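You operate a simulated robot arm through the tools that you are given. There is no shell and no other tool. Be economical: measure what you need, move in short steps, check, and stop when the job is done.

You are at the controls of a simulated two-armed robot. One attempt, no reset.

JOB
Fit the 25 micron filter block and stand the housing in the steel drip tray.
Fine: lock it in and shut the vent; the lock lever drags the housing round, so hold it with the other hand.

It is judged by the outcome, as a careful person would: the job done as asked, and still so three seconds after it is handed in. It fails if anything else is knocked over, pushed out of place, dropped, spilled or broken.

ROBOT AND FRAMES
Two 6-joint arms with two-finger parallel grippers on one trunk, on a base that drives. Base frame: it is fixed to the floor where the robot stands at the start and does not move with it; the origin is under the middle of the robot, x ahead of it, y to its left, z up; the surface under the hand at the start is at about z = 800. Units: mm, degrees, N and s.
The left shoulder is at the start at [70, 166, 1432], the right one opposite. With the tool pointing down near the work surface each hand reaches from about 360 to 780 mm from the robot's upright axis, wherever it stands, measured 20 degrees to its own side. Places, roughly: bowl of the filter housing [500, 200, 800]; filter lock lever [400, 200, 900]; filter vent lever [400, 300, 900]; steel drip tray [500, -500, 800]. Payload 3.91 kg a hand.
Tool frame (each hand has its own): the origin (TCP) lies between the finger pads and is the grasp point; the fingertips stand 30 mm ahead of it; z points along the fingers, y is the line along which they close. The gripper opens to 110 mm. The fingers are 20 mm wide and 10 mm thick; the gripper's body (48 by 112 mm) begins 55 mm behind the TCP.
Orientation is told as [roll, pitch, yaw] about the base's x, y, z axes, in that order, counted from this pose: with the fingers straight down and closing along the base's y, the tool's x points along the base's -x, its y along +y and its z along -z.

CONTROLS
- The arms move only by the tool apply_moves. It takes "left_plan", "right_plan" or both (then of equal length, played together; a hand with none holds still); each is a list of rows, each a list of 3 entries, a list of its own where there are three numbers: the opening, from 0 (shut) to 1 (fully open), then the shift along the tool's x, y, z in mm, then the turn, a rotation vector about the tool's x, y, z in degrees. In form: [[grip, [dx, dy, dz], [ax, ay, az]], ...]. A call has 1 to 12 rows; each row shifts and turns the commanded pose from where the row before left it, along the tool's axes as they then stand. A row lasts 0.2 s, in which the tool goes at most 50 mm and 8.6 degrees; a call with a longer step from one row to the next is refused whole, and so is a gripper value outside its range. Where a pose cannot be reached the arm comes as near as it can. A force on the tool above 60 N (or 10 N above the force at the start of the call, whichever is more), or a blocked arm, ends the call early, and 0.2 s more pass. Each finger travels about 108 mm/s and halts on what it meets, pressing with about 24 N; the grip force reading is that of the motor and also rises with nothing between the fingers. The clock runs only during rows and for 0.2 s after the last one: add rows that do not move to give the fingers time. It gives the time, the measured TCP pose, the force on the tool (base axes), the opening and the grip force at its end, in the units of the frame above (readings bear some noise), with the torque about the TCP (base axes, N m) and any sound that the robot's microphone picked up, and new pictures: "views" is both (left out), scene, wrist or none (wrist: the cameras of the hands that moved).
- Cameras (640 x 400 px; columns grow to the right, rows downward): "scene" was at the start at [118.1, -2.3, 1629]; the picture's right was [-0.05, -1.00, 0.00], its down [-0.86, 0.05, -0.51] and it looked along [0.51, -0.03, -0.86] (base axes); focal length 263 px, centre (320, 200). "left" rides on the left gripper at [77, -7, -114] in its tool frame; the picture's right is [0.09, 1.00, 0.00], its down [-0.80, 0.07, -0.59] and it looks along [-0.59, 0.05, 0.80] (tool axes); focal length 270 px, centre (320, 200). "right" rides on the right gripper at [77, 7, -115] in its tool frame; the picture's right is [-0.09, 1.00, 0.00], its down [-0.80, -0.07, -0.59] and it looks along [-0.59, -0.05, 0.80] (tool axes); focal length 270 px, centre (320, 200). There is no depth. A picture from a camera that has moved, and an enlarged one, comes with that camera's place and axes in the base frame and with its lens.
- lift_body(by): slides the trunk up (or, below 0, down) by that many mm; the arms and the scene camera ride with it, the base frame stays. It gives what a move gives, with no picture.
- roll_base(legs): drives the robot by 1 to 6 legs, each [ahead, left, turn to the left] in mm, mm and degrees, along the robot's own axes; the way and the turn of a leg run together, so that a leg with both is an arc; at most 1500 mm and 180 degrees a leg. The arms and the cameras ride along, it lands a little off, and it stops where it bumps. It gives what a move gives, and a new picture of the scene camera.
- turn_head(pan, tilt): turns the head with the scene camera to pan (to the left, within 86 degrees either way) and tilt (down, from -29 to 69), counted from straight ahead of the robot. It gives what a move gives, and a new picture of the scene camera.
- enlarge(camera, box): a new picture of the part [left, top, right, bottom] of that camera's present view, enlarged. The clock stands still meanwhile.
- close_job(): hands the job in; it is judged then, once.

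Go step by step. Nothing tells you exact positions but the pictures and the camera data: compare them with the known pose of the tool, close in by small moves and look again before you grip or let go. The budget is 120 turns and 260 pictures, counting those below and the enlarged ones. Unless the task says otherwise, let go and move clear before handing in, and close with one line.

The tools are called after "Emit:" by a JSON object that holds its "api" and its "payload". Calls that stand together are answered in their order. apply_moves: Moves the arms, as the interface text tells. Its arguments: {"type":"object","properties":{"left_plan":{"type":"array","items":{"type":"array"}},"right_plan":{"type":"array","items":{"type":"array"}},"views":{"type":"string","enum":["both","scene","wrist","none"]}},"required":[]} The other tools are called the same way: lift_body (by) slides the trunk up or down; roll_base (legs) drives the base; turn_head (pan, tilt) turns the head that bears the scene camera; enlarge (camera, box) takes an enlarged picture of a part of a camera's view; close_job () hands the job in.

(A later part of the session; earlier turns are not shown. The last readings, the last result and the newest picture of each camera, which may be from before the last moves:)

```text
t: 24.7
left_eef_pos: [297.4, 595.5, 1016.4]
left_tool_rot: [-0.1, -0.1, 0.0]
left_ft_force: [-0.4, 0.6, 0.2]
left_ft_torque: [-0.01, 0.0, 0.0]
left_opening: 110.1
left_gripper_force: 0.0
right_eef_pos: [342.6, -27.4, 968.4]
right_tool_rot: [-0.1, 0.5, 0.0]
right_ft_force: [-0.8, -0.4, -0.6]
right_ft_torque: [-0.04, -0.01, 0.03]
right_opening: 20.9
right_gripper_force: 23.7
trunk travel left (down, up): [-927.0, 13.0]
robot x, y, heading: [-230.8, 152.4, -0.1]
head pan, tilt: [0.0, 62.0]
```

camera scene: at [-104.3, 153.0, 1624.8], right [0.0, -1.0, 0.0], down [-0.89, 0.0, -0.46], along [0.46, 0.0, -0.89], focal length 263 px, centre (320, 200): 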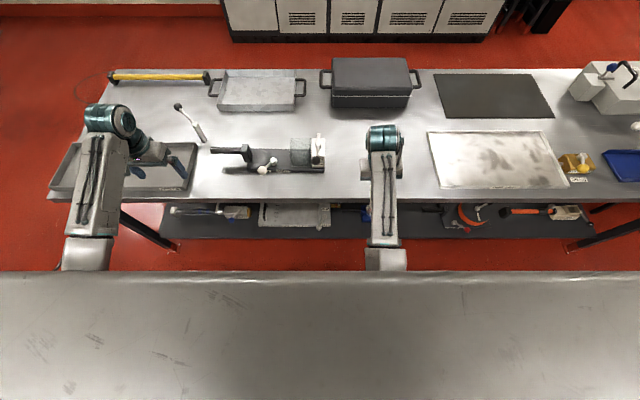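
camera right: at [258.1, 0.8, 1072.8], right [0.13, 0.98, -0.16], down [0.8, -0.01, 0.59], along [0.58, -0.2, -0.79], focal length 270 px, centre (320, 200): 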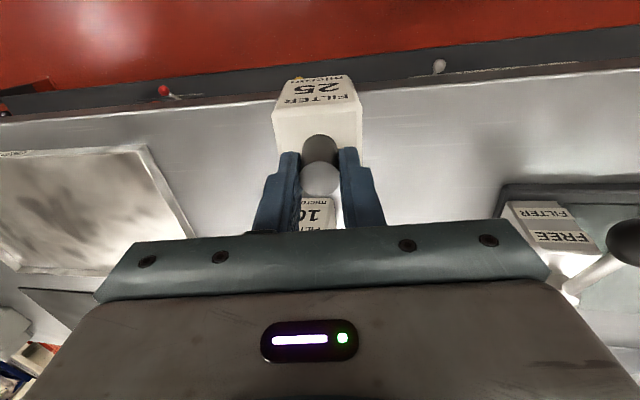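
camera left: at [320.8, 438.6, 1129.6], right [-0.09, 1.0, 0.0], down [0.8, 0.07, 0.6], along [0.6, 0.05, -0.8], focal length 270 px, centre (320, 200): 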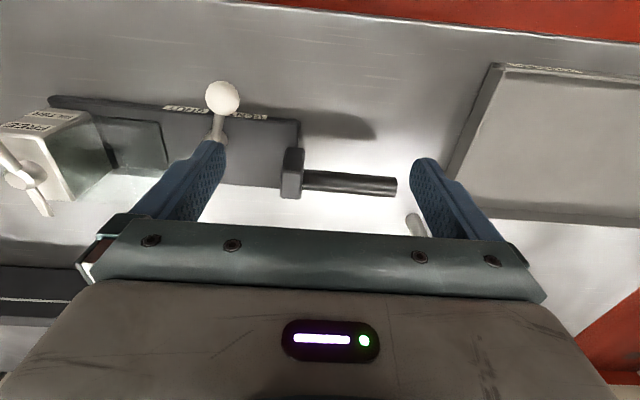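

Straight again. Now move along y to 219 in front of the housing.

Emit:
{"api": "apply_moves", "payload": {"right_plan": [[0, [2, 35, 0], [0, 0, 0]], [0, [0, 35, 0], [0, 0, 0]], [0, [0, 35, 0], [0, 0, 0]], [0, [0, 35, 0], [0, 0, 0]], [0, [0, 35, 0], [0, 0, 0]], [0, [0, 35, -10], [0, 0, 0]], [0, [0, 36, -10], [0, 0, 0]], [0, [0, 0, -10], [0, 0, 0]], [0, [0, 0, 0], [0, 0, 0]]], "views": "both"}}

```text
t: 25.7
left_eef_pos: [297.2, 595.0, 1016.0]
left_tool_rot: [0.0, -0.2, -0.2]
left_ft_force: [0.7, 0.3, 0.5]
left_ft_torque: [-0.04, 0.0, 0.01]
left_opening: 109.9
left_gripper_force: 0.0
right_eef_pos: [343.8, -10.7, 941.2]
right_tool_rot: [-9.3, 0.9, -3.5]
right_ft_force: [-0.1, 0.8, -0.8]
right_ft_torque: [0.01, -0.03, -0.05]
right_opening: 20.8
right_gripper_force: 23.9
right hand out of reach, approached as far as the arm can: row 4
trunk travel left (down, up): [-927.0, 13.0]
robot x, y, heading: [-234.3, 149.5, -0.2]
head pan, tilt: [0.0, 62.0]
stopped in row 4 (right hand): the arm was blocked; the commanded pose is now the measured one
camera scene: at [-116.7, 152.4, 1626.0], right [0.0, -1.0, 0.0], down [-0.88, 0.0, -0.47], along [0.47, 0.0, -0.88], focal length 263 px, centre (320, 200)
camera right: at [269.1, 20.7, 1054.9], right [0.15, 0.98, -0.16], down [0.81, -0.02, 0.59], along [0.57, -0.22, -0.79], focal length 270 px, centre (320, 200)
```

scene: 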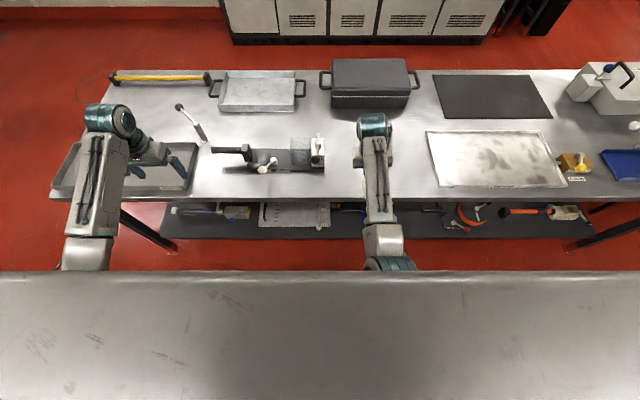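
right: 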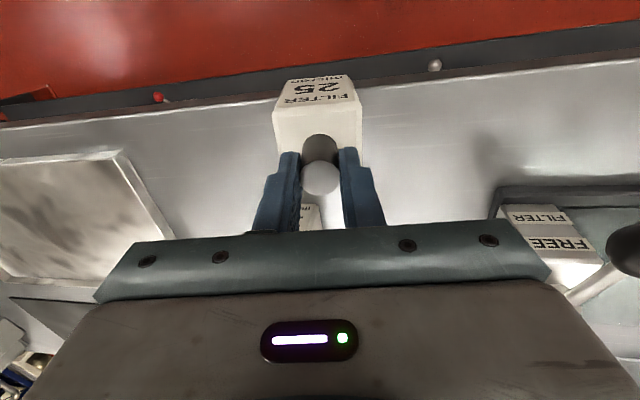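

The right arm cannot reach inward at this radius, so I'll straighten the tool and instead drive the base left with the block held in front.

Emit:
{"api": "apply_moves", "payload": {"right_plan": [[0, [5, -10, 0], [0, 0, 0]], [0, [3, -10, -5], [-4.7, 0, -1.8]], [0, [2, -10, -10], [-4.6, 0, -1.7]], [0, [0, 0, -10], [0, 0, 0]], [0, [0, 0, 0], [0, 0, 0]]], "views": "none"}}

Emit:
{"api": "roll_base", "payload": {"legs": [[0, 250, 0]]}}

```text
t: 26.9
left_eef_pos: [296.6, 594.8, 1015.4]
left_tool_rot: [-0.1, -0.3, -0.1]
left_ft_force: [0.3, -0.7, 1.2]
left_ft_torque: [-0.02, 0.04, 0.01]
left_opening: 109.9
left_gripper_force: 0.1
right_eef_pos: [330.7, -36.9, 970.0]
right_tool_rot: [0.2, 1.2, 0.0]
right_ft_force: [0.2, -0.7, -1.4]
right_ft_torque: [-0.01, 0.0, 0.0]
right_opening: 20.9
right_gripper_force: 23.7
trunk travel left (down, up): [-927.0, 13.0]
robot x, y, heading: [-232.8, 149.9, 0.1]
head pan, tilt: [0.0, 62.0]
```

```text
t: 28.7
left_eef_pos: [297.6, 844.5, 1017.0]
left_tool_rot: [-0.1, -0.3, -0.1]
left_ft_force: [0.4, -0.6, 0.1]
left_ft_torque: [-0.01, 0.01, -0.01]
left_opening: 109.9
left_gripper_force: 0.1
right_eef_pos: [332.2, 212.2, 970.2]
right_tool_rot: [0.3, 1.2, 0.0]
right_ft_force: [0.1, -0.6, -0.9]
right_ft_torque: [0.0, 0.0, 0.03]
right_opening: 21.0
right_gripper_force: 23.8
trunk travel left (down, up): [-927.0, 13.0]
robot x, y, heading: [-234.3, 403.1, -0.2]
head pan, tilt: [0.0, 62.0]
camera scene: at [-116.1, 399.8, 1626.0], right [0.0, -1.0, 0.0], down [-0.88, 0.0, -0.47], along [0.47, 0.0, -0.88], focal length 263 px, centre (320, 200)
```

scene: 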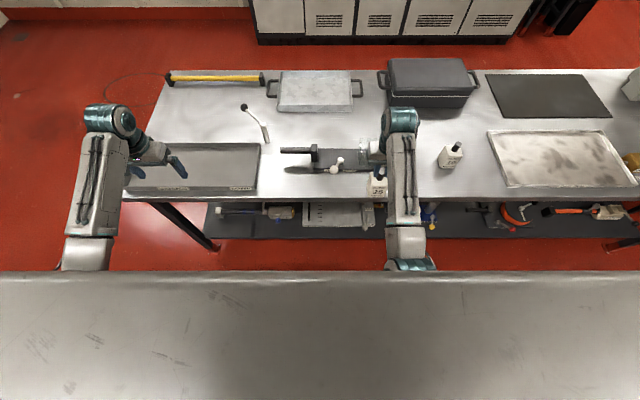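

Now the block is before the bowl; raise it and advance gradually.

Emit:
{"api": "apply_moves", "payload": {"right_plan": [[0, [-15, 2, -8], [0, -1.2, 0]], [0, [-15, 2, -10], [0, 0, 0]], [0, [-15, 2, -15], [0, 0, 0]], [0, [-12, 1, -18], [0, 0, 0]], [0, [0, 0, -15], [0, 0, 0]], [0, [0, 0, 0], [0, 0, 0]], [0, [0, 0, 0], [0, 0, 0]]], "views": "both"}}

```text
t: 30.3
left_eef_pos: [297.6, 845.9, 1015.1]
left_tool_rot: [0.0, -0.1, -0.1]
left_ft_force: [0.5, 0.2, -0.2]
left_ft_torque: [-0.02, 0.01, 0.01]
left_opening: 110.1
left_gripper_force: 0.0
right_eef_pos: [390.9, 221.2, 1034.5]
right_tool_rot: [0.2, -0.2, 0.0]
right_ft_force: [-0.2, 0.4, -0.3]
right_ft_torque: [0.03, 0.0, 0.05]
right_opening: 21.1
right_gripper_force: 24.1
trunk travel left (down, up): [-927.0, 13.0]
robot x, y, heading: [-231.4, 402.2, -0.1]
head pan, tilt: [0.0, 62.0]
camera scene: at [-115.6, 402.6, 1625.9], right [0.0, -1.0, 0.0], down [-0.88, 0.0, -0.47], along [0.47, 0.0, -0.88], focal length 263 px, centre (320, 200)
camera right: at [313.2, 228.7, 1149.3], right [0.09, 1.0, 0.0], down [0.8, -0.07, 0.6], along [0.6, -0.05, -0.8], focal length 270 px, centre (320, 200)
```

scene: 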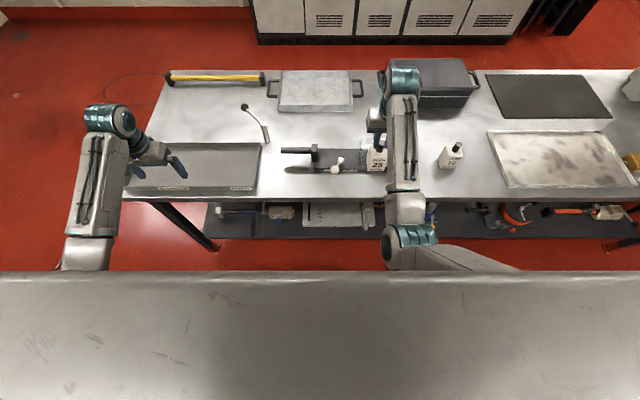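
right: 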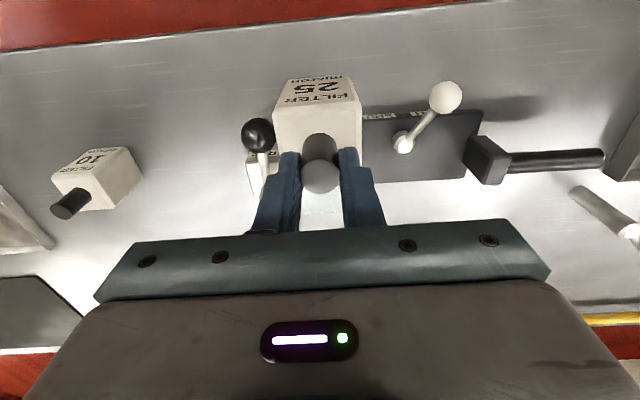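

Height is good (bottom about 920). Advance to above the bowl, rising a bit more.

Emit:
{"api": "apply_moves", "payload": {"right_plan": [[0, [-5, 0, -8], [0, 0, 0]], [0, [-24, 0, -8], [0, 0, 0]], [0, [-24, 0, 0], [0, 0, 0]], [0, [-24, 0, 0], [0, 0, 0]], [0, [-24, -1, 0], [0, 0, 0]], [0, [0, 0, 0], [0, 0, 0]], [0, [0, 0, 0], [0, 0, 0]]], "views": "both"}}

Emit:
{"api": "enlarge", "payload": {"camera": "scene", "box": [270, 110, 430, 210]}}

```text
t: 31.9
left_eef_pos: [296.8, 845.4, 1016.6]
left_tool_rot: [-0.2, -0.3, -0.2]
left_ft_force: [0.0, -0.4, 0.2]
left_ft_torque: [0.0, -0.02, -0.02]
left_opening: 110.4
left_gripper_force: 0.0
right_eef_pos: [494.2, 221.0, 1046.7]
right_tool_rot: [0.2, 0.0, 0.0]
right_ft_force: [-0.5, 0.6, -1.4]
right_ft_torque: [0.02, 0.02, 0.0]
right_opening: 20.8
right_gripper_force: 24.2
right hand out of reach, approached as far as the arm can: row 1
trunk travel left (down, up): [-927.0, 13.0]
robot x, y, heading: [-232.4, 402.2, -0.2]
head pan, tilt: [0.0, 62.0]
camera scene: at [-116.5, 402.6, 1626.0], right [0.0, -1.0, 0.0], down [-0.88, 0.0, -0.47], along [0.47, 0.0, -0.88], focal length 263 px, centre (320, 200)
camera right: at [416.3, 228.5, 1162.3], right [0.09, 1.0, 0.0], down [0.8, -0.07, 0.59], along [0.59, -0.05, -0.8], focal length 270 px, centre (320, 200)
```

scene: 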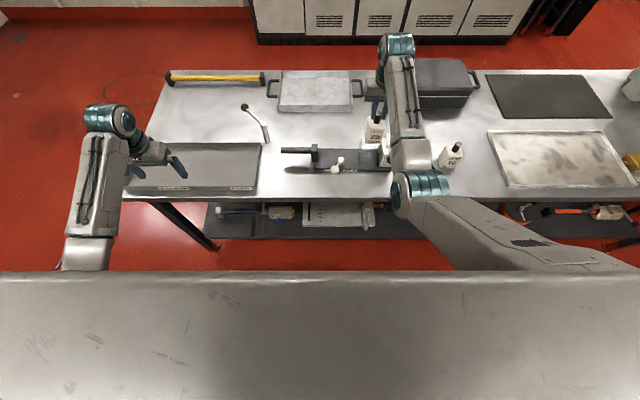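
right: 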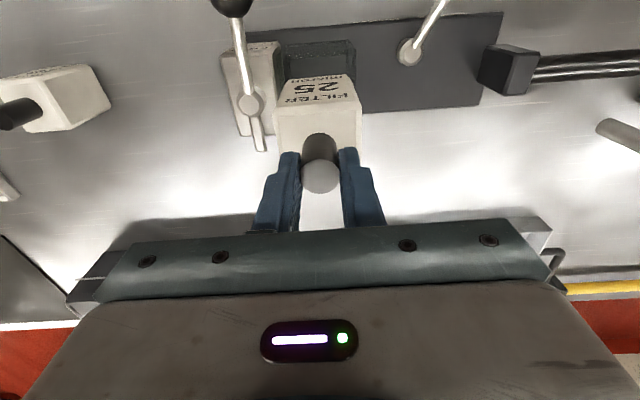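

```text
4.00 times, centred on (350, 160) of scene
camera zoom: at [-116.5, 402.6, 1626.0], right [0.0, -1.0, 0.0], down [-0.88, 0.0, -0.47], along [0.47, 0.0, -0.88], focal length 1054 px, centre (200, 360)
```

zoom: 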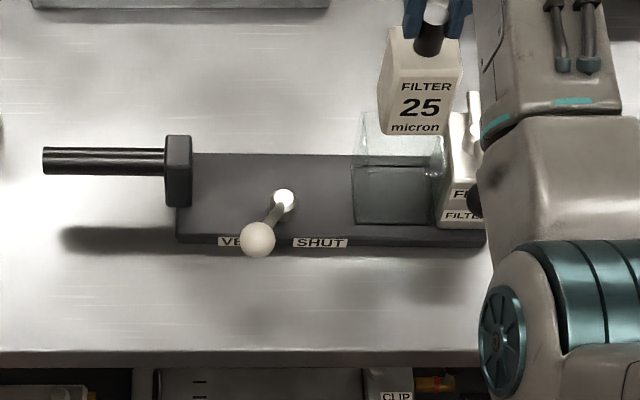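

I'll zoom in the wrist view to check the bowl against the block.

Emit:
{"api": "enlarge", "payload": {"camera": "right", "box": [220, 0, 420, 125]}}

```text
3.20 times, centred on (320, 62) of right
camera zoom: at [416.3, 228.5, 1162.3], right [0.09, 1.0, 0.0], down [0.8, -0.07, 0.59], along [0.59, -0.05, -0.8], focal length 865 px, centre (320, 640)
```

zoom: 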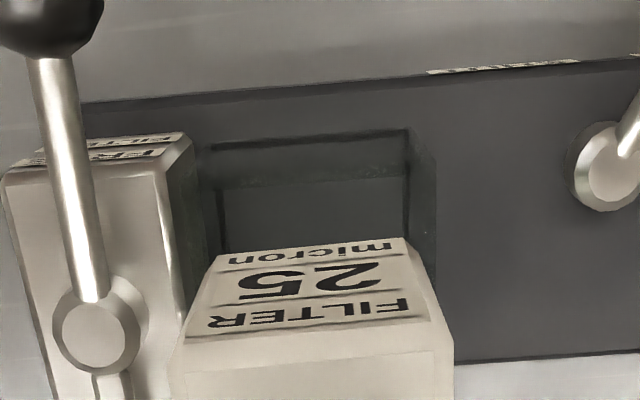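

Bowl centre refined to (490.5, 221.5). Shift 3 mm back and lower the block in.

Emit:
{"api": "apply_moves", "payload": {"right_plan": [[0, [3.5, 0.5, 0], [0, 0, 0]], [0, [0, 0, 20], [0, 0, 0]], [0, [0, 0, 20], [0, 0, 0]], [0, [0, 0, 15], [0, 0, 0]], [0, [0, 0, 15], [0, 0, 0]], [0, [0, 0, 15], [0, 0, 0]], [0, [0, 0, 0], [0, 0, 0]]], "views": "both"}}

Emit:
{"api": "enlarge", "payload": {"camera": "scene", "box": [270, 110, 430, 210]}}

```text
t: 33.5
left_eef_pos: [298.8, 845.4, 1015.1]
left_tool_rot: [-0.1, -0.3, -0.1]
left_ft_force: [0.0, -0.1, -0.2]
left_ft_torque: [0.02, -0.04, 0.01]
left_opening: 109.9
left_gripper_force: 0.0
right_eef_pos: [491.1, 220.2, 961.5]
right_tool_rot: [0.2, 0.0, 0.0]
right_ft_force: [-0.1, 0.1, -1.4]
right_ft_torque: [-0.02, 0.01, 0.02]
right_opening: 20.8
right_gripper_force: 23.7
trunk travel left (down, up): [-927.0, 13.0]
robot x, y, heading: [-230.4, 405.8, -0.1]
head pan, tilt: [0.0, 62.0]
camera scene: at [-116.0, 402.6, 1626.0], right [0.0, -1.0, 0.0], down [-0.88, 0.0, -0.47], along [0.47, 0.0, -0.88], focal length 263 px, centre (320, 200)
camera right: at [413.1, 228.9, 1077.1], right [0.09, 1.0, 0.0], down [0.8, -0.07, 0.59], along [0.59, -0.05, -0.8], focal length 270 px, centre (320, 200)
```

scene: 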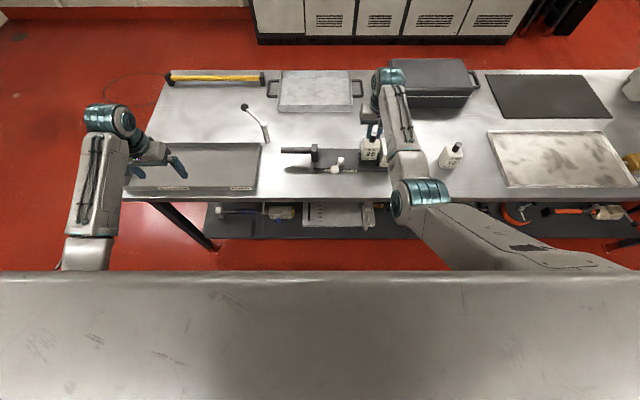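
right: 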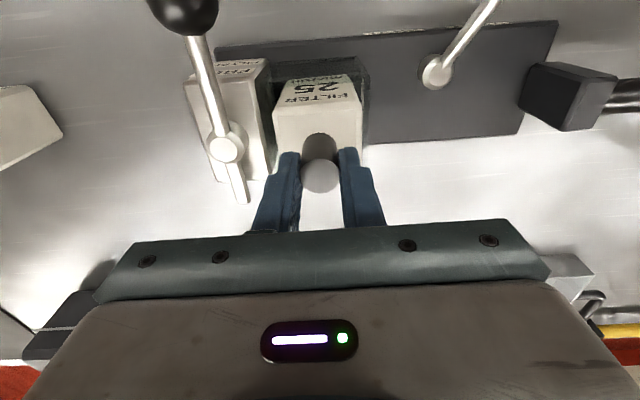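

```text
4.00 times, centred on (350, 160) of scene
camera zoom: at [-116.0, 402.6, 1626.0], right [0.0, -1.0, 0.0], down [-0.88, 0.0, -0.47], along [0.47, 0.0, -0.88], focal length 1054 px, centre (200, 360)
```

zoom: 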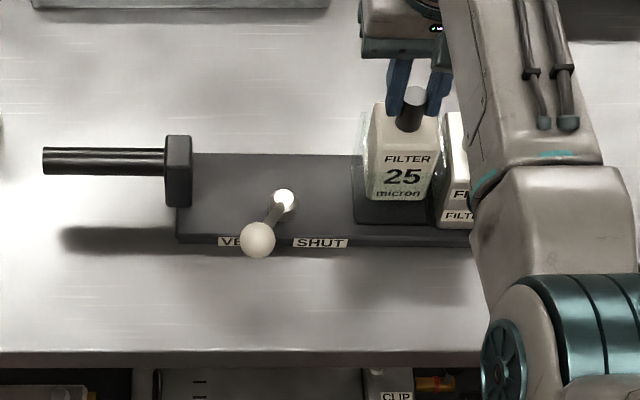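

The block is entering the glass bowl freely. Lower further, gently, until it seats.

Emit:
{"api": "apply_moves", "payload": {"right_plan": [[0, [0, 0, 10], [0, 0, 0]], [0, [0, 0, 10], [0, 0, 0]], [0, [0, 0, 8], [0, 0, 0]], [0, [0, 0, 4], [0, 0, 0]], [0, [0, 0, 0], [0, 0, 0]]], "views": "wrist"}}

Emit:
{"api": "enlarge", "payload": {"camera": "scene", "box": [310, 110, 420, 190]}}

```text
t: 34.7
left_eef_pos: [295.6, 846.4, 1017.3]
left_tool_rot: [0.0, -0.3, -0.2]
left_ft_force: [0.2, -0.4, -0.5]
left_ft_torque: [-0.02, -0.02, -0.01]
left_opening: 109.9
left_gripper_force: 0.0
right_eef_pos: [490.2, 221.2, 932.5]
right_tool_rot: [0.1, -0.4, 0.1]
right_ft_force: [5.9, -1.4, 21.5]
right_ft_torque: [-0.36, -0.23, 0.01]
right_opening: 21.3
right_gripper_force: 24.0
trunk travel left (down, up): [-927.0, 13.0]
robot x, y, heading: [-229.9, 399.8, -0.3]
head pan, tilt: [0.0, 62.0]
camera right: at [412.5, 229.4, 1047.7], right [0.09, 1.0, 0.0], down [0.8, -0.07, 0.6], along [0.6, -0.05, -0.8], focal length 270 px, centre (320, 200)
```

right: 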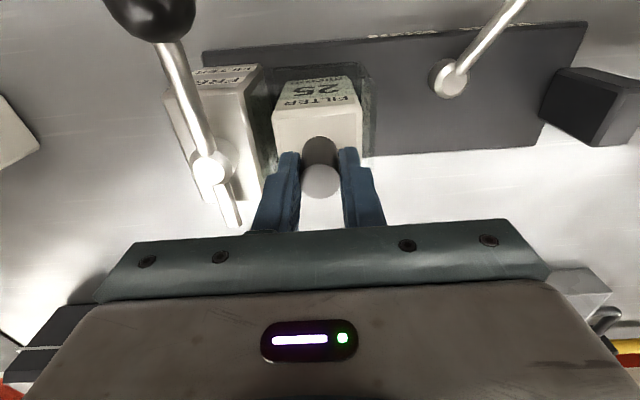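

```text
5.00 times, centred on (365, 150) of scene
camera zoom: at [-119.2, 403.5, 1626.4], right [0.0, -1.0, 0.0], down [-0.88, 0.0, -0.47], along [0.47, 0.0, -0.88], focal length 1317 px, centre (95, 450)
```

zoom: 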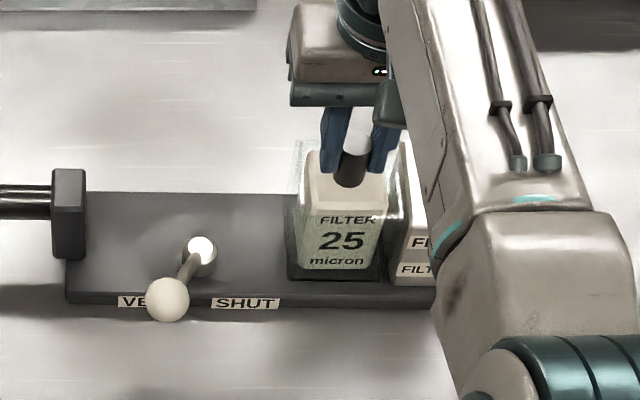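

Contact at 932 with the reaction toward the block's front edge; I'll nudge it 4 mm in +x with light pressure to see whether it drops deeper.

Emit:
{"api": "apply_moves", "payload": {"right_plan": [[0, [0, 0, -4], [0, 0, 0]], [0, [-4, 0, 0], [0, 0, 0]], [0, [0, 0, 4], [0, 0, 0]], [0, [0, 0, 0], [0, 0, 0]]], "views": "wrist"}}

Emit:
{"api": "enlarge", "payload": {"camera": "right", "box": [200, 40, 440, 190]}}

```text
t: 35.7
left_eef_pos: [294.1, 846.1, 1017.7]
left_tool_rot: [-0.1, -0.5, -0.2]
left_ft_force: [-0.9, 1.0, 0.4]
left_ft_torque: [0.01, -0.02, -0.01]
left_opening: 109.9
left_gripper_force: 0.0
right_eef_pos: [491.1, 221.9, 932.2]
right_tool_rot: [0.3, -0.2, 0.0]
right_ft_force: [-7.0, -1.3, 18.3]
right_ft_torque: [-0.52, 0.71, -0.17]
right_opening: 20.9
right_gripper_force: 24.1
trunk travel left (down, up): [-927.0, 13.0]
robot x, y, heading: [-232.4, 404.4, 0.0]
head pan, tilt: [0.0, 62.0]
camera right: at [413.6, 229.7, 1047.8], right [0.09, 1.0, 0.0], down [0.8, -0.07, 0.6], along [0.59, -0.05, -0.8], focal length 270 px, centre (320, 200)
```

right: 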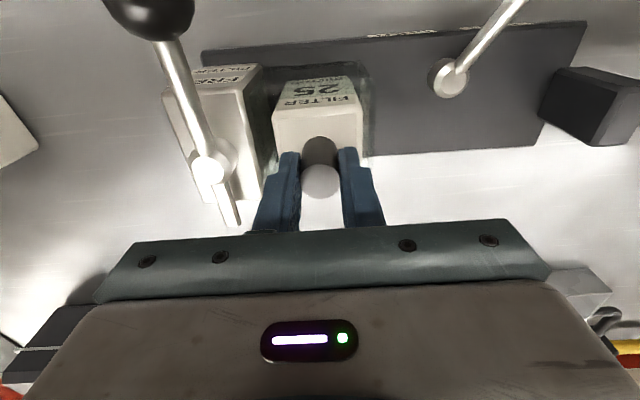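

```text
2.67 times, centred on (320, 115) of right
camera zoom: at [413.6, 229.7, 1047.8], right [0.09, 1.0, 0.0], down [0.8, -0.07, 0.6], along [0.59, -0.05, -0.8], focal length 721 px, centre (320, 427)
```

zoom: 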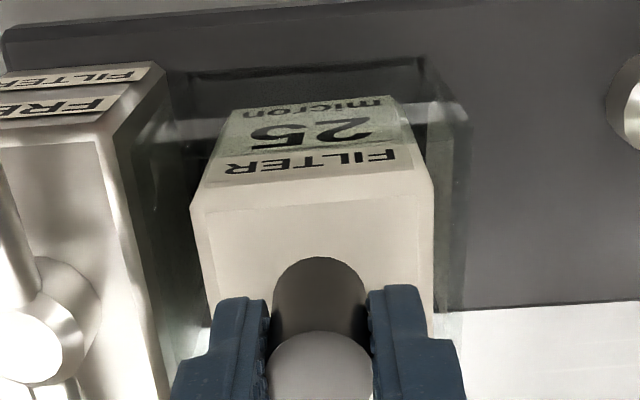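

The block rests on the bowl floor (its top level with the post). I'll relax the push, open slightly, and rise straight up.

Emit:
{"api": "apply_moves", "payload": {"right_plan": [[0, [3, 0, -3], [0, 0, 0]], [0, [0, 0, 0], [0, 0, 0]], [0.32, [0, 0, 0], [0, 0, 0]], [0.32, [0, 0, 0], [0, 0, 0]], [0.32, [0, 0, -20], [0, 0, 0]], [0.32, [0, 0, -25], [0, 0, 0]], [0.32, [0, 0, -25], [0, 0, 0]], [0.32, [0, 0, 0], [0, 0, 0]]], "views": "both"}}

Emit:
{"api": "enlarge", "payload": {"camera": "scene", "box": [310, 110, 420, 190]}}

Emit:
{"api": "enlarge", "payload": {"camera": "right", "box": [160, 0, 480, 200]}}

```text
t: 37.5
left_eef_pos: [297.3, 845.6, 1016.1]
left_tool_rot: [-0.1, -0.2, 0.0]
left_ft_force: [0.3, -0.5, 0.2]
left_ft_torque: [0.0, 0.01, -0.02]
left_opening: 109.9
left_gripper_force: 0.1
right_eef_pos: [491.3, 221.6, 1003.4]
right_tool_rot: [0.2, 0.0, -0.1]
right_ft_force: [0.5, -0.1, 0.1]
right_ft_torque: [-0.01, 0.01, 0.01]
right_opening: 35.3
right_gripper_force: 0.0
trunk travel left (down, up): [-927.0, 13.0]
robot x, y, heading: [-230.6, 400.4, -0.0]
head pan, tilt: [0.0, 62.0]
camera scene: at [-116.3, 402.7, 1626.0], right [0.0, -1.0, 0.0], down [-0.88, 0.0, -0.47], along [0.47, 0.0, -0.88], focal length 263 px, centre (320, 200)
camera right: at [413.8, 229.7, 1118.1], right [0.09, 1.0, 0.0], down [0.8, -0.07, 0.59], along [0.59, -0.05, -0.8], focal length 270 px, centre (320, 200)
```

scene: 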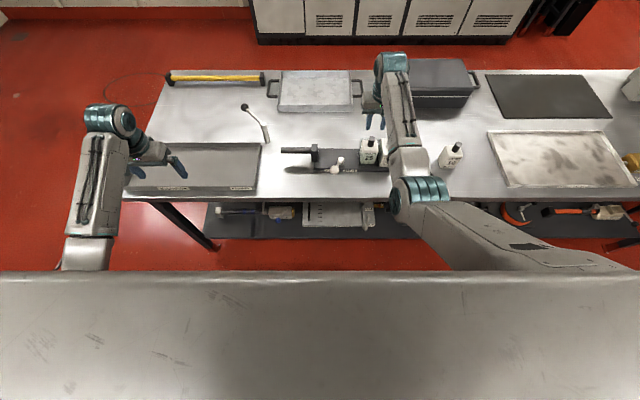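
right: 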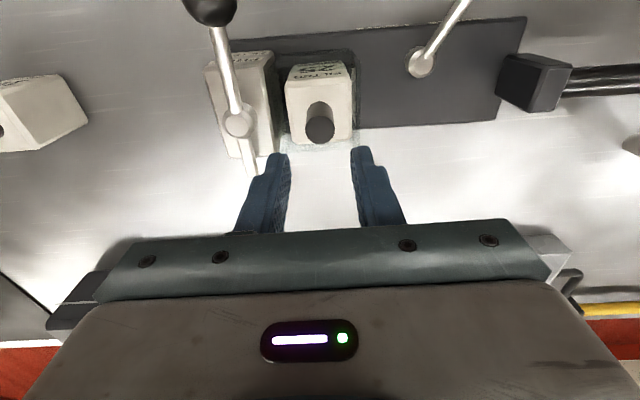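

```text
5.00 times, centred on (365, 150) of scene
camera zoom: at [-116.3, 402.7, 1626.0], right [0.0, -1.0, 0.0], down [-0.88, 0.0, -0.47], along [0.47, 0.0, -0.88], focal length 1317 px, centre (95, 450)
```

zoom: 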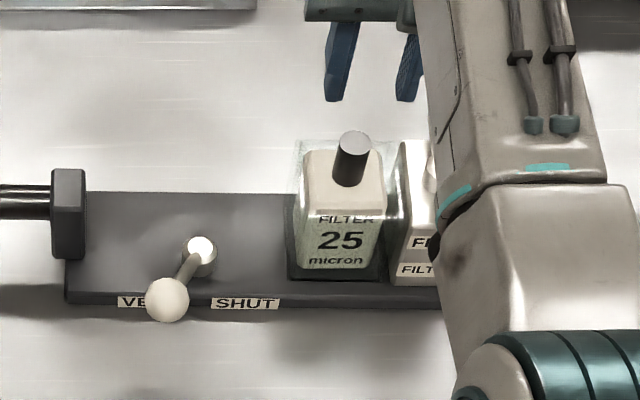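

```text
2.00 times, centred on (320, 100) of right
camera zoom: at [413.8, 229.7, 1118.1], right [0.09, 1.0, 0.0], down [0.8, -0.07, 0.59], along [0.59, -0.05, -0.8], focal length 541 px, centre (320, 400)
```

zoom: 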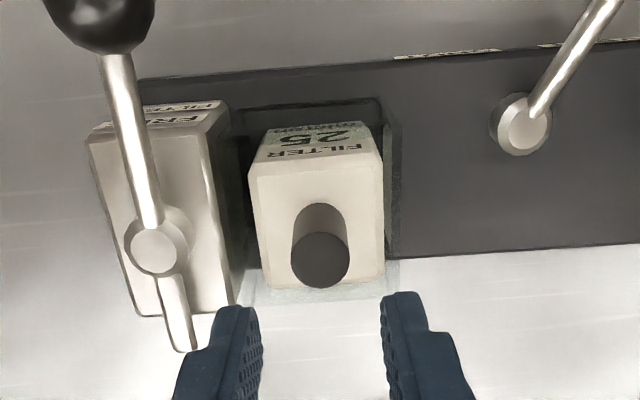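

The block sits well in the bowl. I'll shift the base 100 mm right so both hands can work, then bring the left hand over the handle.

Emit:
{"api": "roll_base", "payload": {"legs": [[0, -100, 0]]}}

Emit:
{"api": "apply_moves", "payload": {"left_plan": [[1, [-15, -40, 0], [0, 0, 0]], [1, [-15, -40, 0], [0, 0, 0]], [1, [-15, -40, 0], [0, 0, 0]], [1, [-15, -40, 0], [0, 0, 0]], [1, [-15, -40, 0], [0, 0, 0]], [1, [-15, -25, 0], [0, 0, 0]], [1, [0, 0, 0], [0, 0, 0]]], "views": "both"}}

```text
t: 38.7
left_eef_pos: [296.7, 749.9, 1014.8]
left_tool_rot: [-0.2, -0.2, -0.1]
left_ft_force: [-0.4, 0.3, 0.1]
left_ft_torque: [-0.07, 0.03, -0.02]
left_opening: 109.9
left_gripper_force: 0.2
right_eef_pos: [491.9, 126.3, 1002.7]
right_tool_rot: [0.0, 0.0, 0.0]
right_ft_force: [-0.3, 0.3, -0.6]
right_ft_torque: [-0.04, -0.02, -0.02]
right_opening: 35.2
right_gripper_force: 0.1
trunk travel left (down, up): [-927.0, 13.0]
robot x, y, heading: [-233.5, 300.6, -0.2]
head pan, tilt: [0.0, 62.0]
camera scene: at [-116.2, 308.6, 1625.9], right [0.0, -1.0, 0.0], down [-0.88, 0.0, -0.47], along [0.47, 0.0, -0.88], focal length 263 px, centre (320, 200)
```

scene: 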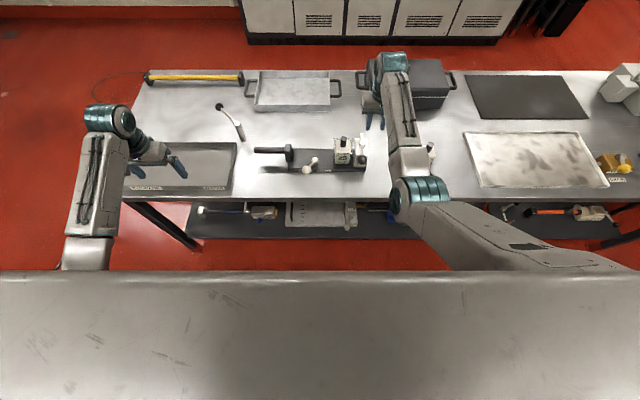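

```text
t: 40.3
left_eef_pos: [386.7, 522.0, 1016.1]
left_tool_rot: [-0.1, -0.1, -0.2]
left_ft_force: [-0.7, 0.4, 0.0]
left_ft_torque: [-0.02, -0.01, -0.01]
left_opening: 109.8
left_gripper_force: 0.1
right_eef_pos: [491.3, 124.0, 1002.4]
right_tool_rot: [0.1, 0.0, 0.0]
right_ft_force: [0.2, 0.4, 0.6]
right_ft_torque: [-0.01, -0.03, 0.02]
right_opening: 35.1
right_gripper_force: 0.0
trunk travel left (down, up): [-927.0, 13.0]
robot x, y, heading: [-234.4, 302.6, -0.3]
head pan, tilt: [0.0, 62.0]
camera scene: at [-116.5, 303.7, 1626.0], right [0.0, -1.0, 0.0], down [-0.88, 0.0, -0.47], along [0.47, 0.0, -0.88], focal length 263 px, centre (320, 200)
camera left: at [308.5, 516.2, 1129.3], right [-0.09, 1.0, 0.0], down [0.8, 0.07, 0.6], along [0.6, 0.05, -0.8], focal length 270 px, centre (320, 200)
```

scene: 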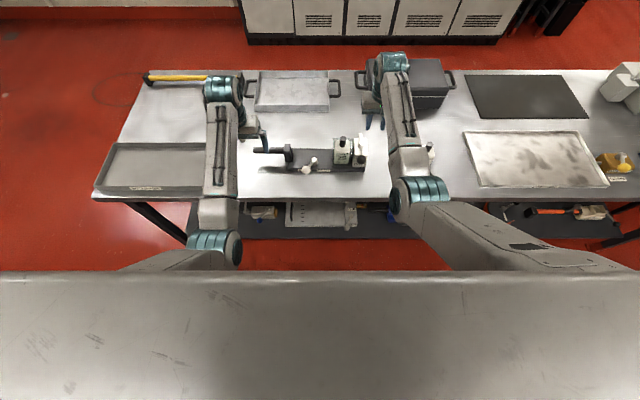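
left: 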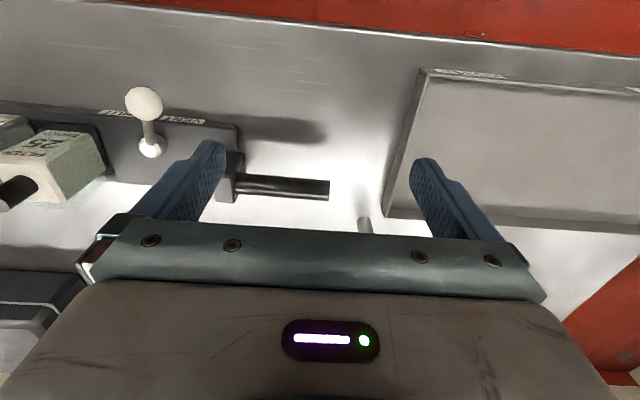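

I'll zoom on the handle in both views to locate the rod.

Emit:
{"api": "enlarge", "payload": {"camera": "scene", "box": [230, 120, 390, 220]}}

Emit:
{"api": "enlarge", "payload": {"camera": "left", "box": [100, 60, 420, 260]}}

```text
4.00 times, centred on (310, 170) of scene
camera zoom: at [-116.5, 303.7, 1626.0], right [0.0, -1.0, 0.0], down [-0.88, 0.0, -0.47], along [0.47, 0.0, -0.88], focal length 1054 px, centre (360, 320)
```

zoom: 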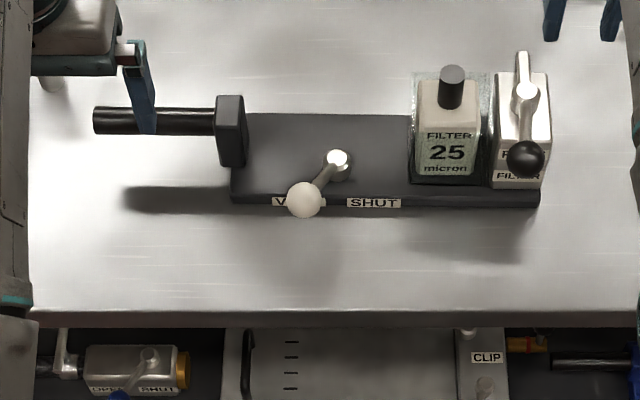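

```text
2.00 times, centred on (260, 160) of left
camera zoom: at [308.5, 516.2, 1129.3], right [-0.09, 1.0, 0.0], down [0.8, 0.07, 0.6], along [0.6, 0.05, -0.8], focal length 541 px, centre (440, 280)
```

zoom: 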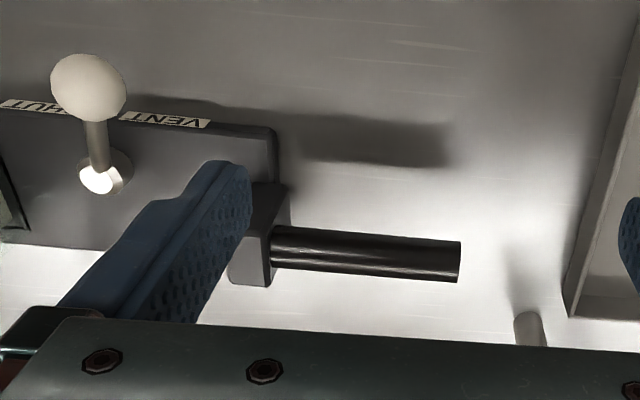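

Rod found: from y 434 to 542 at x 484, z 878, 25 mm thick. I'll turn the left gripper −90° so it closes across the rod.

Emit:
{"api": "apply_moves", "payload": {"left_plan": [[1, [0, 0, 0], [0, 0, 8.2]], [1, [0, 0, 0], [0, 0, 8.2]], [1, [0, 0, 0], [0, 0, 8.2]], [1, [0, 0, 0], [0, 0, 8.2]], [1, [0, 0, 0], [0, 0, 8.2]], [1, [0, 0, 0], [0, 0, 8.2]], [1, [0, 0, 0], [0, 0, 8.2]], [1, [0, 0, 0], [0, 0, 8.2]], [1, [0, 0, 0], [0, 0, 8.2]], [1, [0, 0, 0], [0, 0, 8.2]], [1, [0, 0, 0], [0, 0, 8]], [1, [0, 0, 0], [0, 0, 0]]], "views": "wrist"}}

```text
t: 42.9
left_eef_pos: [387.4, 520.7, 1016.5]
left_tool_rot: [0.1, 0.0, -90.2]
left_ft_force: [-0.7, 0.8, 0.0]
left_ft_torque: [0.02, -0.01, 0.0]
left_opening: 109.7
left_gripper_force: 0.1
right_eef_pos: [490.9, 123.6, 1002.8]
right_tool_rot: [0.3, 0.0, 0.1]
right_ft_force: [0.2, -0.5, -1.0]
right_ft_torque: [-0.04, 0.02, 0.0]
right_opening: 35.1
right_gripper_force: 0.0
trunk travel left (down, up): [-927.0, 13.0]
robot x, y, heading: [-231.8, 300.0, -0.2]
head pan, tilt: [0.0, 62.0]
camera left: at [379.1, 599.5, 1129.9], right [1.0, 0.09, 0.0], down [0.07, -0.8, 0.6], along [0.05, -0.59, -0.8], focal length 270 px, centre (320, 200)
```

left: 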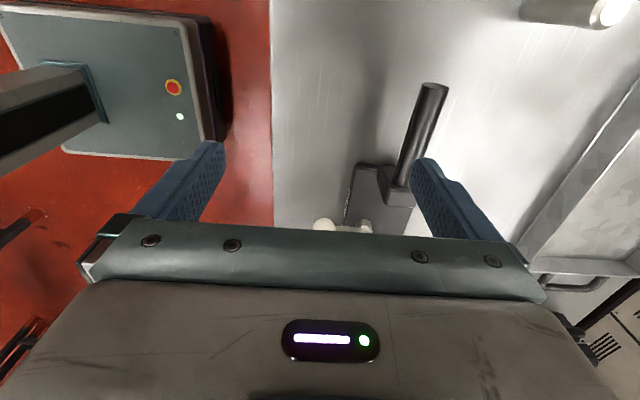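

Rotated. Move over the rod at (484, 495) and check.

Emit:
{"api": "apply_moves", "payload": {"left_plan": [[1, [-6, 25, 0], [0, 0, 0]], [1, [-6, 24, 5], [0, 0, 0]], [1, [-6, 24, 20], [0, 0, 0]], [1, [-7, 24, 25], [0, 0, 0]], [1, [0, 0, 20], [0, 0, 0]], [1, [0, 0, 0], [0, 0, 0]]], "views": "both"}}

```text
t: 44.3
left_eef_pos: [483.4, 497.0, 948.7]
left_tool_rot: [0.3, 0.0, -90.1]
left_ft_force: [0.3, 0.0, -0.5]
left_ft_torque: [-0.01, -0.01, -0.01]
left_opening: 110.2
left_gripper_force: 0.2
right_eef_pos: [489.8, 123.1, 1002.9]
right_tool_rot: [0.2, -0.1, -0.1]
right_ft_force: [0.7, 0.3, 0.1]
right_ft_torque: [-0.02, 0.0, 0.0]
right_opening: 35.0
right_gripper_force: 0.1
trunk travel left (down, up): [-927.0, 13.0]
robot x, y, heading: [-230.1, 300.9, -0.3]
head pan, tilt: [0.0, 62.0]
camera scene: at [-117.2, 303.1, 1626.0], right [0.0, -1.0, 0.0], down [-0.88, 0.0, -0.47], along [0.47, 0.0, -0.88], focal length 263 px, centre (320, 200)
camera left: at [475.7, 574.3, 1061.7], right [1.0, 0.09, 0.0], down [0.07, -0.8, 0.6], along [0.06, -0.59, -0.8], focal length 270 px, centre (320, 200)
```

scene: 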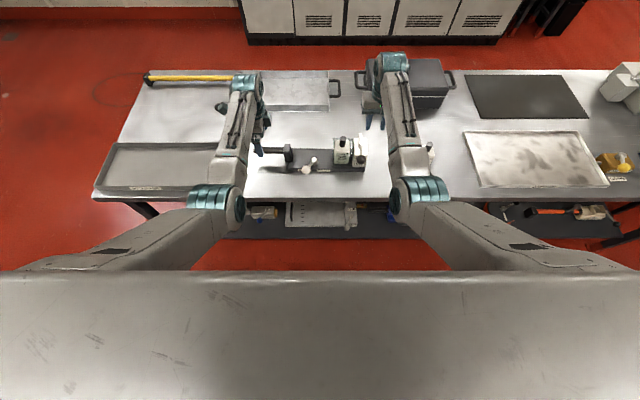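
left: 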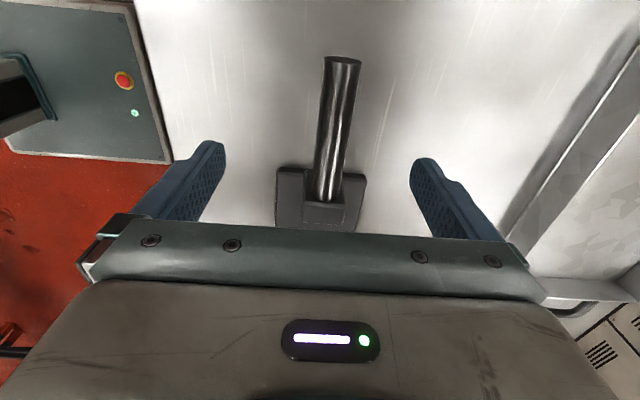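

The rod seems nearer x 492; shift 8 mm and descend around it with the fingers open.

Emit:
{"api": "apply_moves", "payload": {"left_plan": [[1, [0, 8, 15], [0, 0, 0]], [1, [0, 0, 25], [0, 0, 0]], [1, [0, 0, 25], [0, 0, 0]], [1, [0, 0, 0], [0, 0, 0]]], "views": "wrist"}}

```text
t: 45.3
left_eef_pos: [493.0, 496.3, 881.6]
left_tool_rot: [0.2, -0.1, -90.2]
left_ft_force: [0.1, 0.2, -0.6]
left_ft_torque: [0.03, -0.01, 0.01]
left_opening: 109.8
left_gripper_force: 0.0
right_eef_pos: [491.9, 122.8, 1001.6]
right_tool_rot: [0.2, 0.0, 0.1]
right_ft_force: [-0.5, 0.5, 0.8]
right_ft_torque: [0.01, 0.04, 0.02]
right_opening: 35.1
right_gripper_force: 0.0
trunk travel left (down, up): [-927.0, 13.0]
robot x, y, heading: [-231.2, 305.2, -0.2]
head pan, tilt: [0.0, 62.0]
camera left: at [484.8, 574.1, 994.9], right [1.0, 0.09, 0.0], down [0.07, -0.8, 0.6], along [0.05, -0.59, -0.8], focal length 270 px, centre (320, 200)
```

left: 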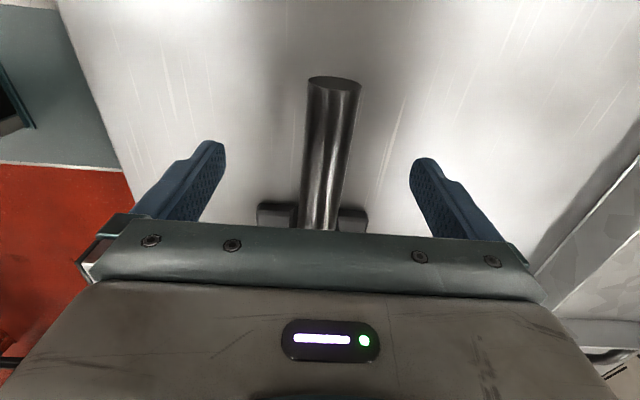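

The rod is about 2 mm off centre; shift and close on it.

Emit:
{"api": "apply_moves", "payload": {"left_plan": [[0.6, [0, 2.5, 0], [0, 0, 0]], [0.35, [0, 0, 0], [0, 0, 0]], [0.2, [0, 0, 0], [0, 0, 0]], [0, [0, 0, 0], [0, 0, 0]], [0, [0, 0, 0], [0, 0, 0]]], "views": "both"}}

Emit:
{"api": "enlarge", "payload": {"camera": "scene", "box": [230, 120, 390, 220]}}

```text
t: 46.5
left_eef_pos: [494.1, 496.1, 882.0]
left_tool_rot: [0.2, 0.0, -90.1]
left_ft_force: [-0.1, 1.2, 1.0]
left_ft_torque: [0.01, -0.02, -0.49]
left_opening: 25.8
left_gripper_force: 24.0
right_eef_pos: [491.7, 123.3, 1002.6]
right_tool_rot: [0.1, 0.0, 0.0]
right_ft_force: [-0.2, 0.6, -0.2]
right_ft_torque: [0.0, 0.05, 0.02]
right_opening: 35.1
right_gripper_force: 0.1
trunk travel left (down, up): [-927.0, 13.0]
robot x, y, heading: [-232.8, 300.4, -0.0]
head pan, tilt: [0.0, 62.0]
camera scene: at [-116.2, 302.9, 1626.0], right [0.0, -1.0, 0.0], down [-0.88, 0.0, -0.47], along [0.47, 0.0, -0.88], focal length 263 px, centre (320, 200)
camera left: at [487.2, 574.2, 995.5], right [1.0, 0.09, 0.0], down [0.07, -0.8, 0.6], along [0.05, -0.59, -0.8], focal length 270 px, centre (320, 200)
```

scene: 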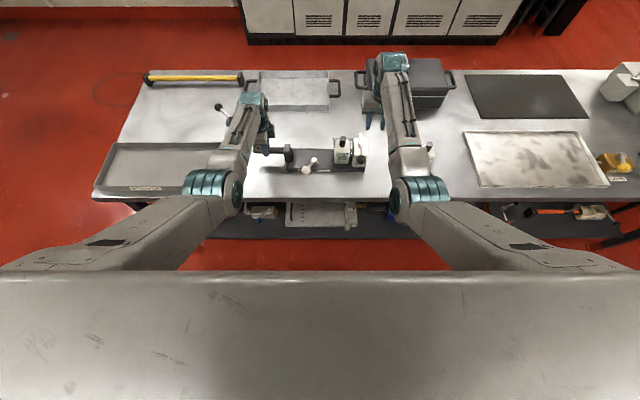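
left: 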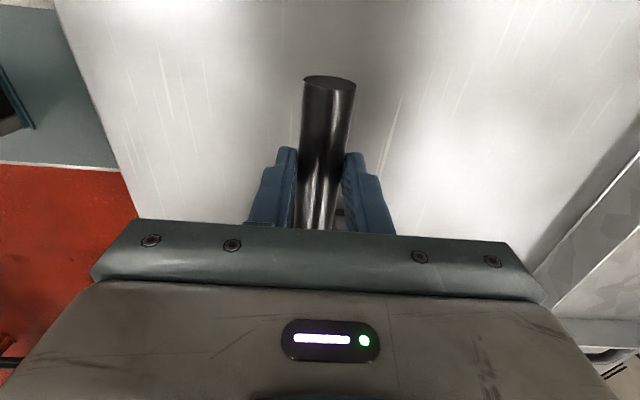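

```text
4.00 times, centred on (310, 170) of scene
camera zoom: at [-116.2, 302.9, 1626.0], right [0.0, -1.0, 0.0], down [-0.88, 0.0, -0.47], along [0.47, 0.0, -0.88], focal length 1054 px, centre (360, 320)
```

zoom: 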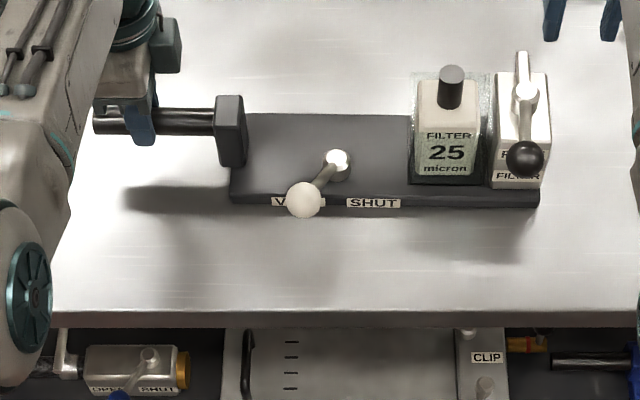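

The left hand holds the housing. Now I'll bring the closed right fingers down on the +y side of the lock lever shaft to push it from FREE toward LOCKED.

Emit:
{"api": "apply_moves", "payload": {"right_plan": [[0, [20, 24, 0], [0, 0, 0]], [0, [20, 24, 0], [0, 0, 0]], [0, [20, 22, 0], [0, 0, 0]], [0, [0, 0, 15], [0, 0, 0]], [0, [0, 0, 15], [0, 0, 0]], [0, [0, 0, 0], [0, 0, 0]]], "views": "both"}}

Emit:
{"api": "enlarge", "payload": {"camera": "scene", "box": [290, 100, 410, 190]}}

```text
t: 47.9
left_eef_pos: [493.7, 496.3, 880.8]
left_tool_rot: [0.2, 0.0, -90.1]
left_ft_force: [-2.4, 1.6, 0.5]
left_ft_torque: [-0.15, 0.14, -0.52]
left_opening: 25.7
left_gripper_force: 24.1
right_eef_pos: [429.8, 193.2, 973.3]
right_tool_rot: [0.2, -0.1, 0.0]
right_ft_force: [0.1, 0.1, 0.9]
right_ft_torque: [0.0, -0.01, -0.02]
right_opening: 0.0
right_gripper_force: 24.2
trunk travel left (down, up): [-927.0, 13.0]
robot x, y, heading: [-232.1, 300.3, 0.2]
head pan, tilt: [0.0, 62.0]
camera scene: at [-117.0, 303.2, 1626.0], right [0.0, -1.0, 0.0], down [-0.88, 0.0, -0.47], along [0.47, 0.0, -0.88], focal length 263 px, centre (320, 200)
camera right: at [353.5, 200.6, 1088.2], right [0.09, 1.0, 0.0], down [0.8, -0.07, 0.59], along [0.59, -0.05, -0.8], focal length 270 px, centre (320, 200)
```

scene: 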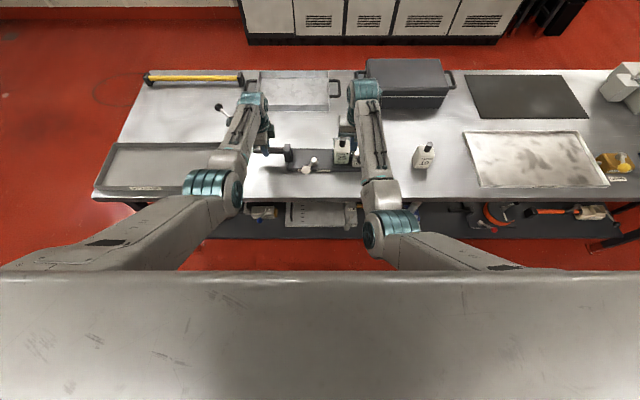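
right: 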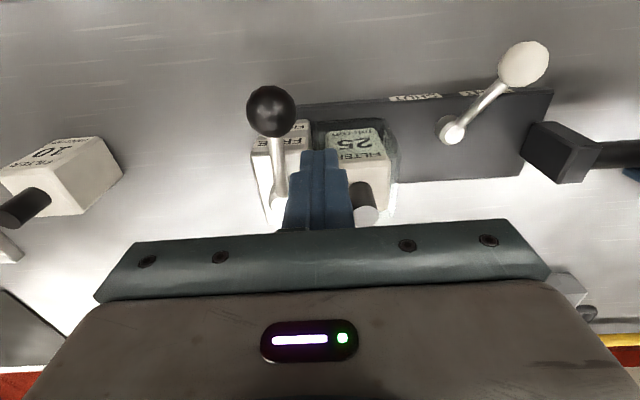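

```text
4.44 times, centred on (350, 145) of scene
camera zoom: at [-117.0, 303.2, 1626.0], right [0.0, -1.0, 0.0], down [-0.88, 0.0, -0.47], along [0.47, 0.0, -0.88], focal length 1171 px, centre (187, 444)
```

zoom: 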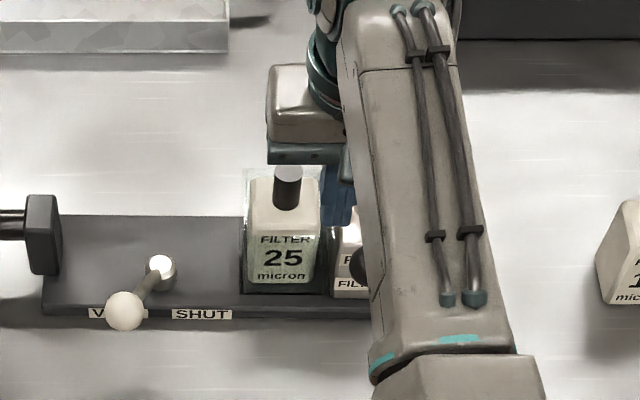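

The fingers sit well beside the shaft. Descend and push through the first 30 degrees, watching force.

Emit:
{"api": "apply_moves", "payload": {"right_plan": [[0, [0, 0, 20], [0, 0, 0]], [0, [0, 0, 18], [0, 0, 0]], [0, [0, -12, 0], [0, 0, 0]], [0, [1, -11, 0], [0, 0, 0]], [0, [1, -11, 0], [0, 0, 0]], [0, [-1, -8, 0], [0, 0, 0]], [0, [-1, -8, 0], [0, 0, 0]], [0, [0, 0, 0], [0, 0, 0]]], "views": "both"}}

```text
t: 49.7
left_eef_pos: [495.1, 495.0, 883.0]
left_tool_rot: [0.3, -0.2, -90.1]
left_ft_force: [-3.5, -9.1, -0.1]
left_ft_torque: [-0.86, 0.11, -0.5]
left_opening: 25.8
left_gripper_force: 23.8
right_eef_pos: [430.9, 142.1, 933.7]
right_tool_rot: [0.2, -0.1, -0.2]
right_ft_force: [1.5, 8.9, 1.6]
right_ft_torque: [0.14, -0.05, 0.06]
right_opening: 0.0
right_gripper_force: 24.3
trunk travel left (down, up): [-927.0, 13.0]
robot x, y, heading: [-229.6, 300.3, 0.0]
head pan, tilt: [0.0, 62.0]
camera scene: at [-116.5, 303.0, 1626.0], right [0.0, -1.0, 0.0], down [-0.88, 0.0, -0.47], along [0.47, 0.0, -0.88], focal length 263 px, centre (320, 200)
camera right: at [353.7, 150.8, 1049.7], right [0.09, 1.0, 0.0], down [0.8, -0.07, 0.59], along [0.59, -0.05, -0.8], focal length 270 px, centre (320, 200)
```

scene: 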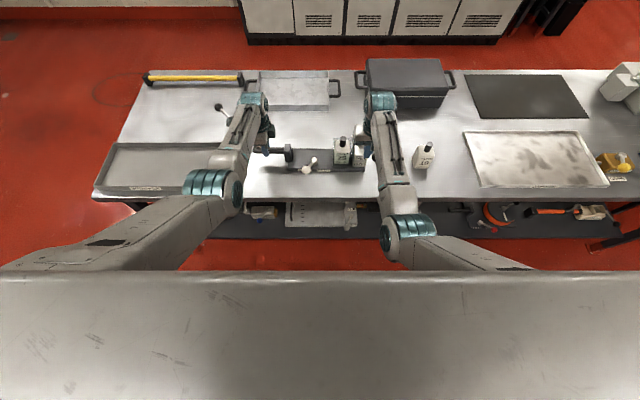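
right: 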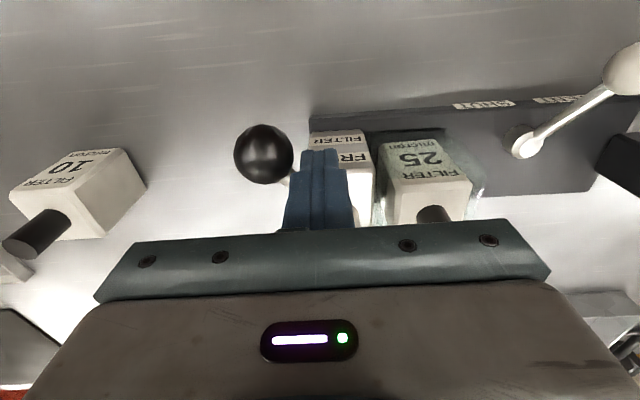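

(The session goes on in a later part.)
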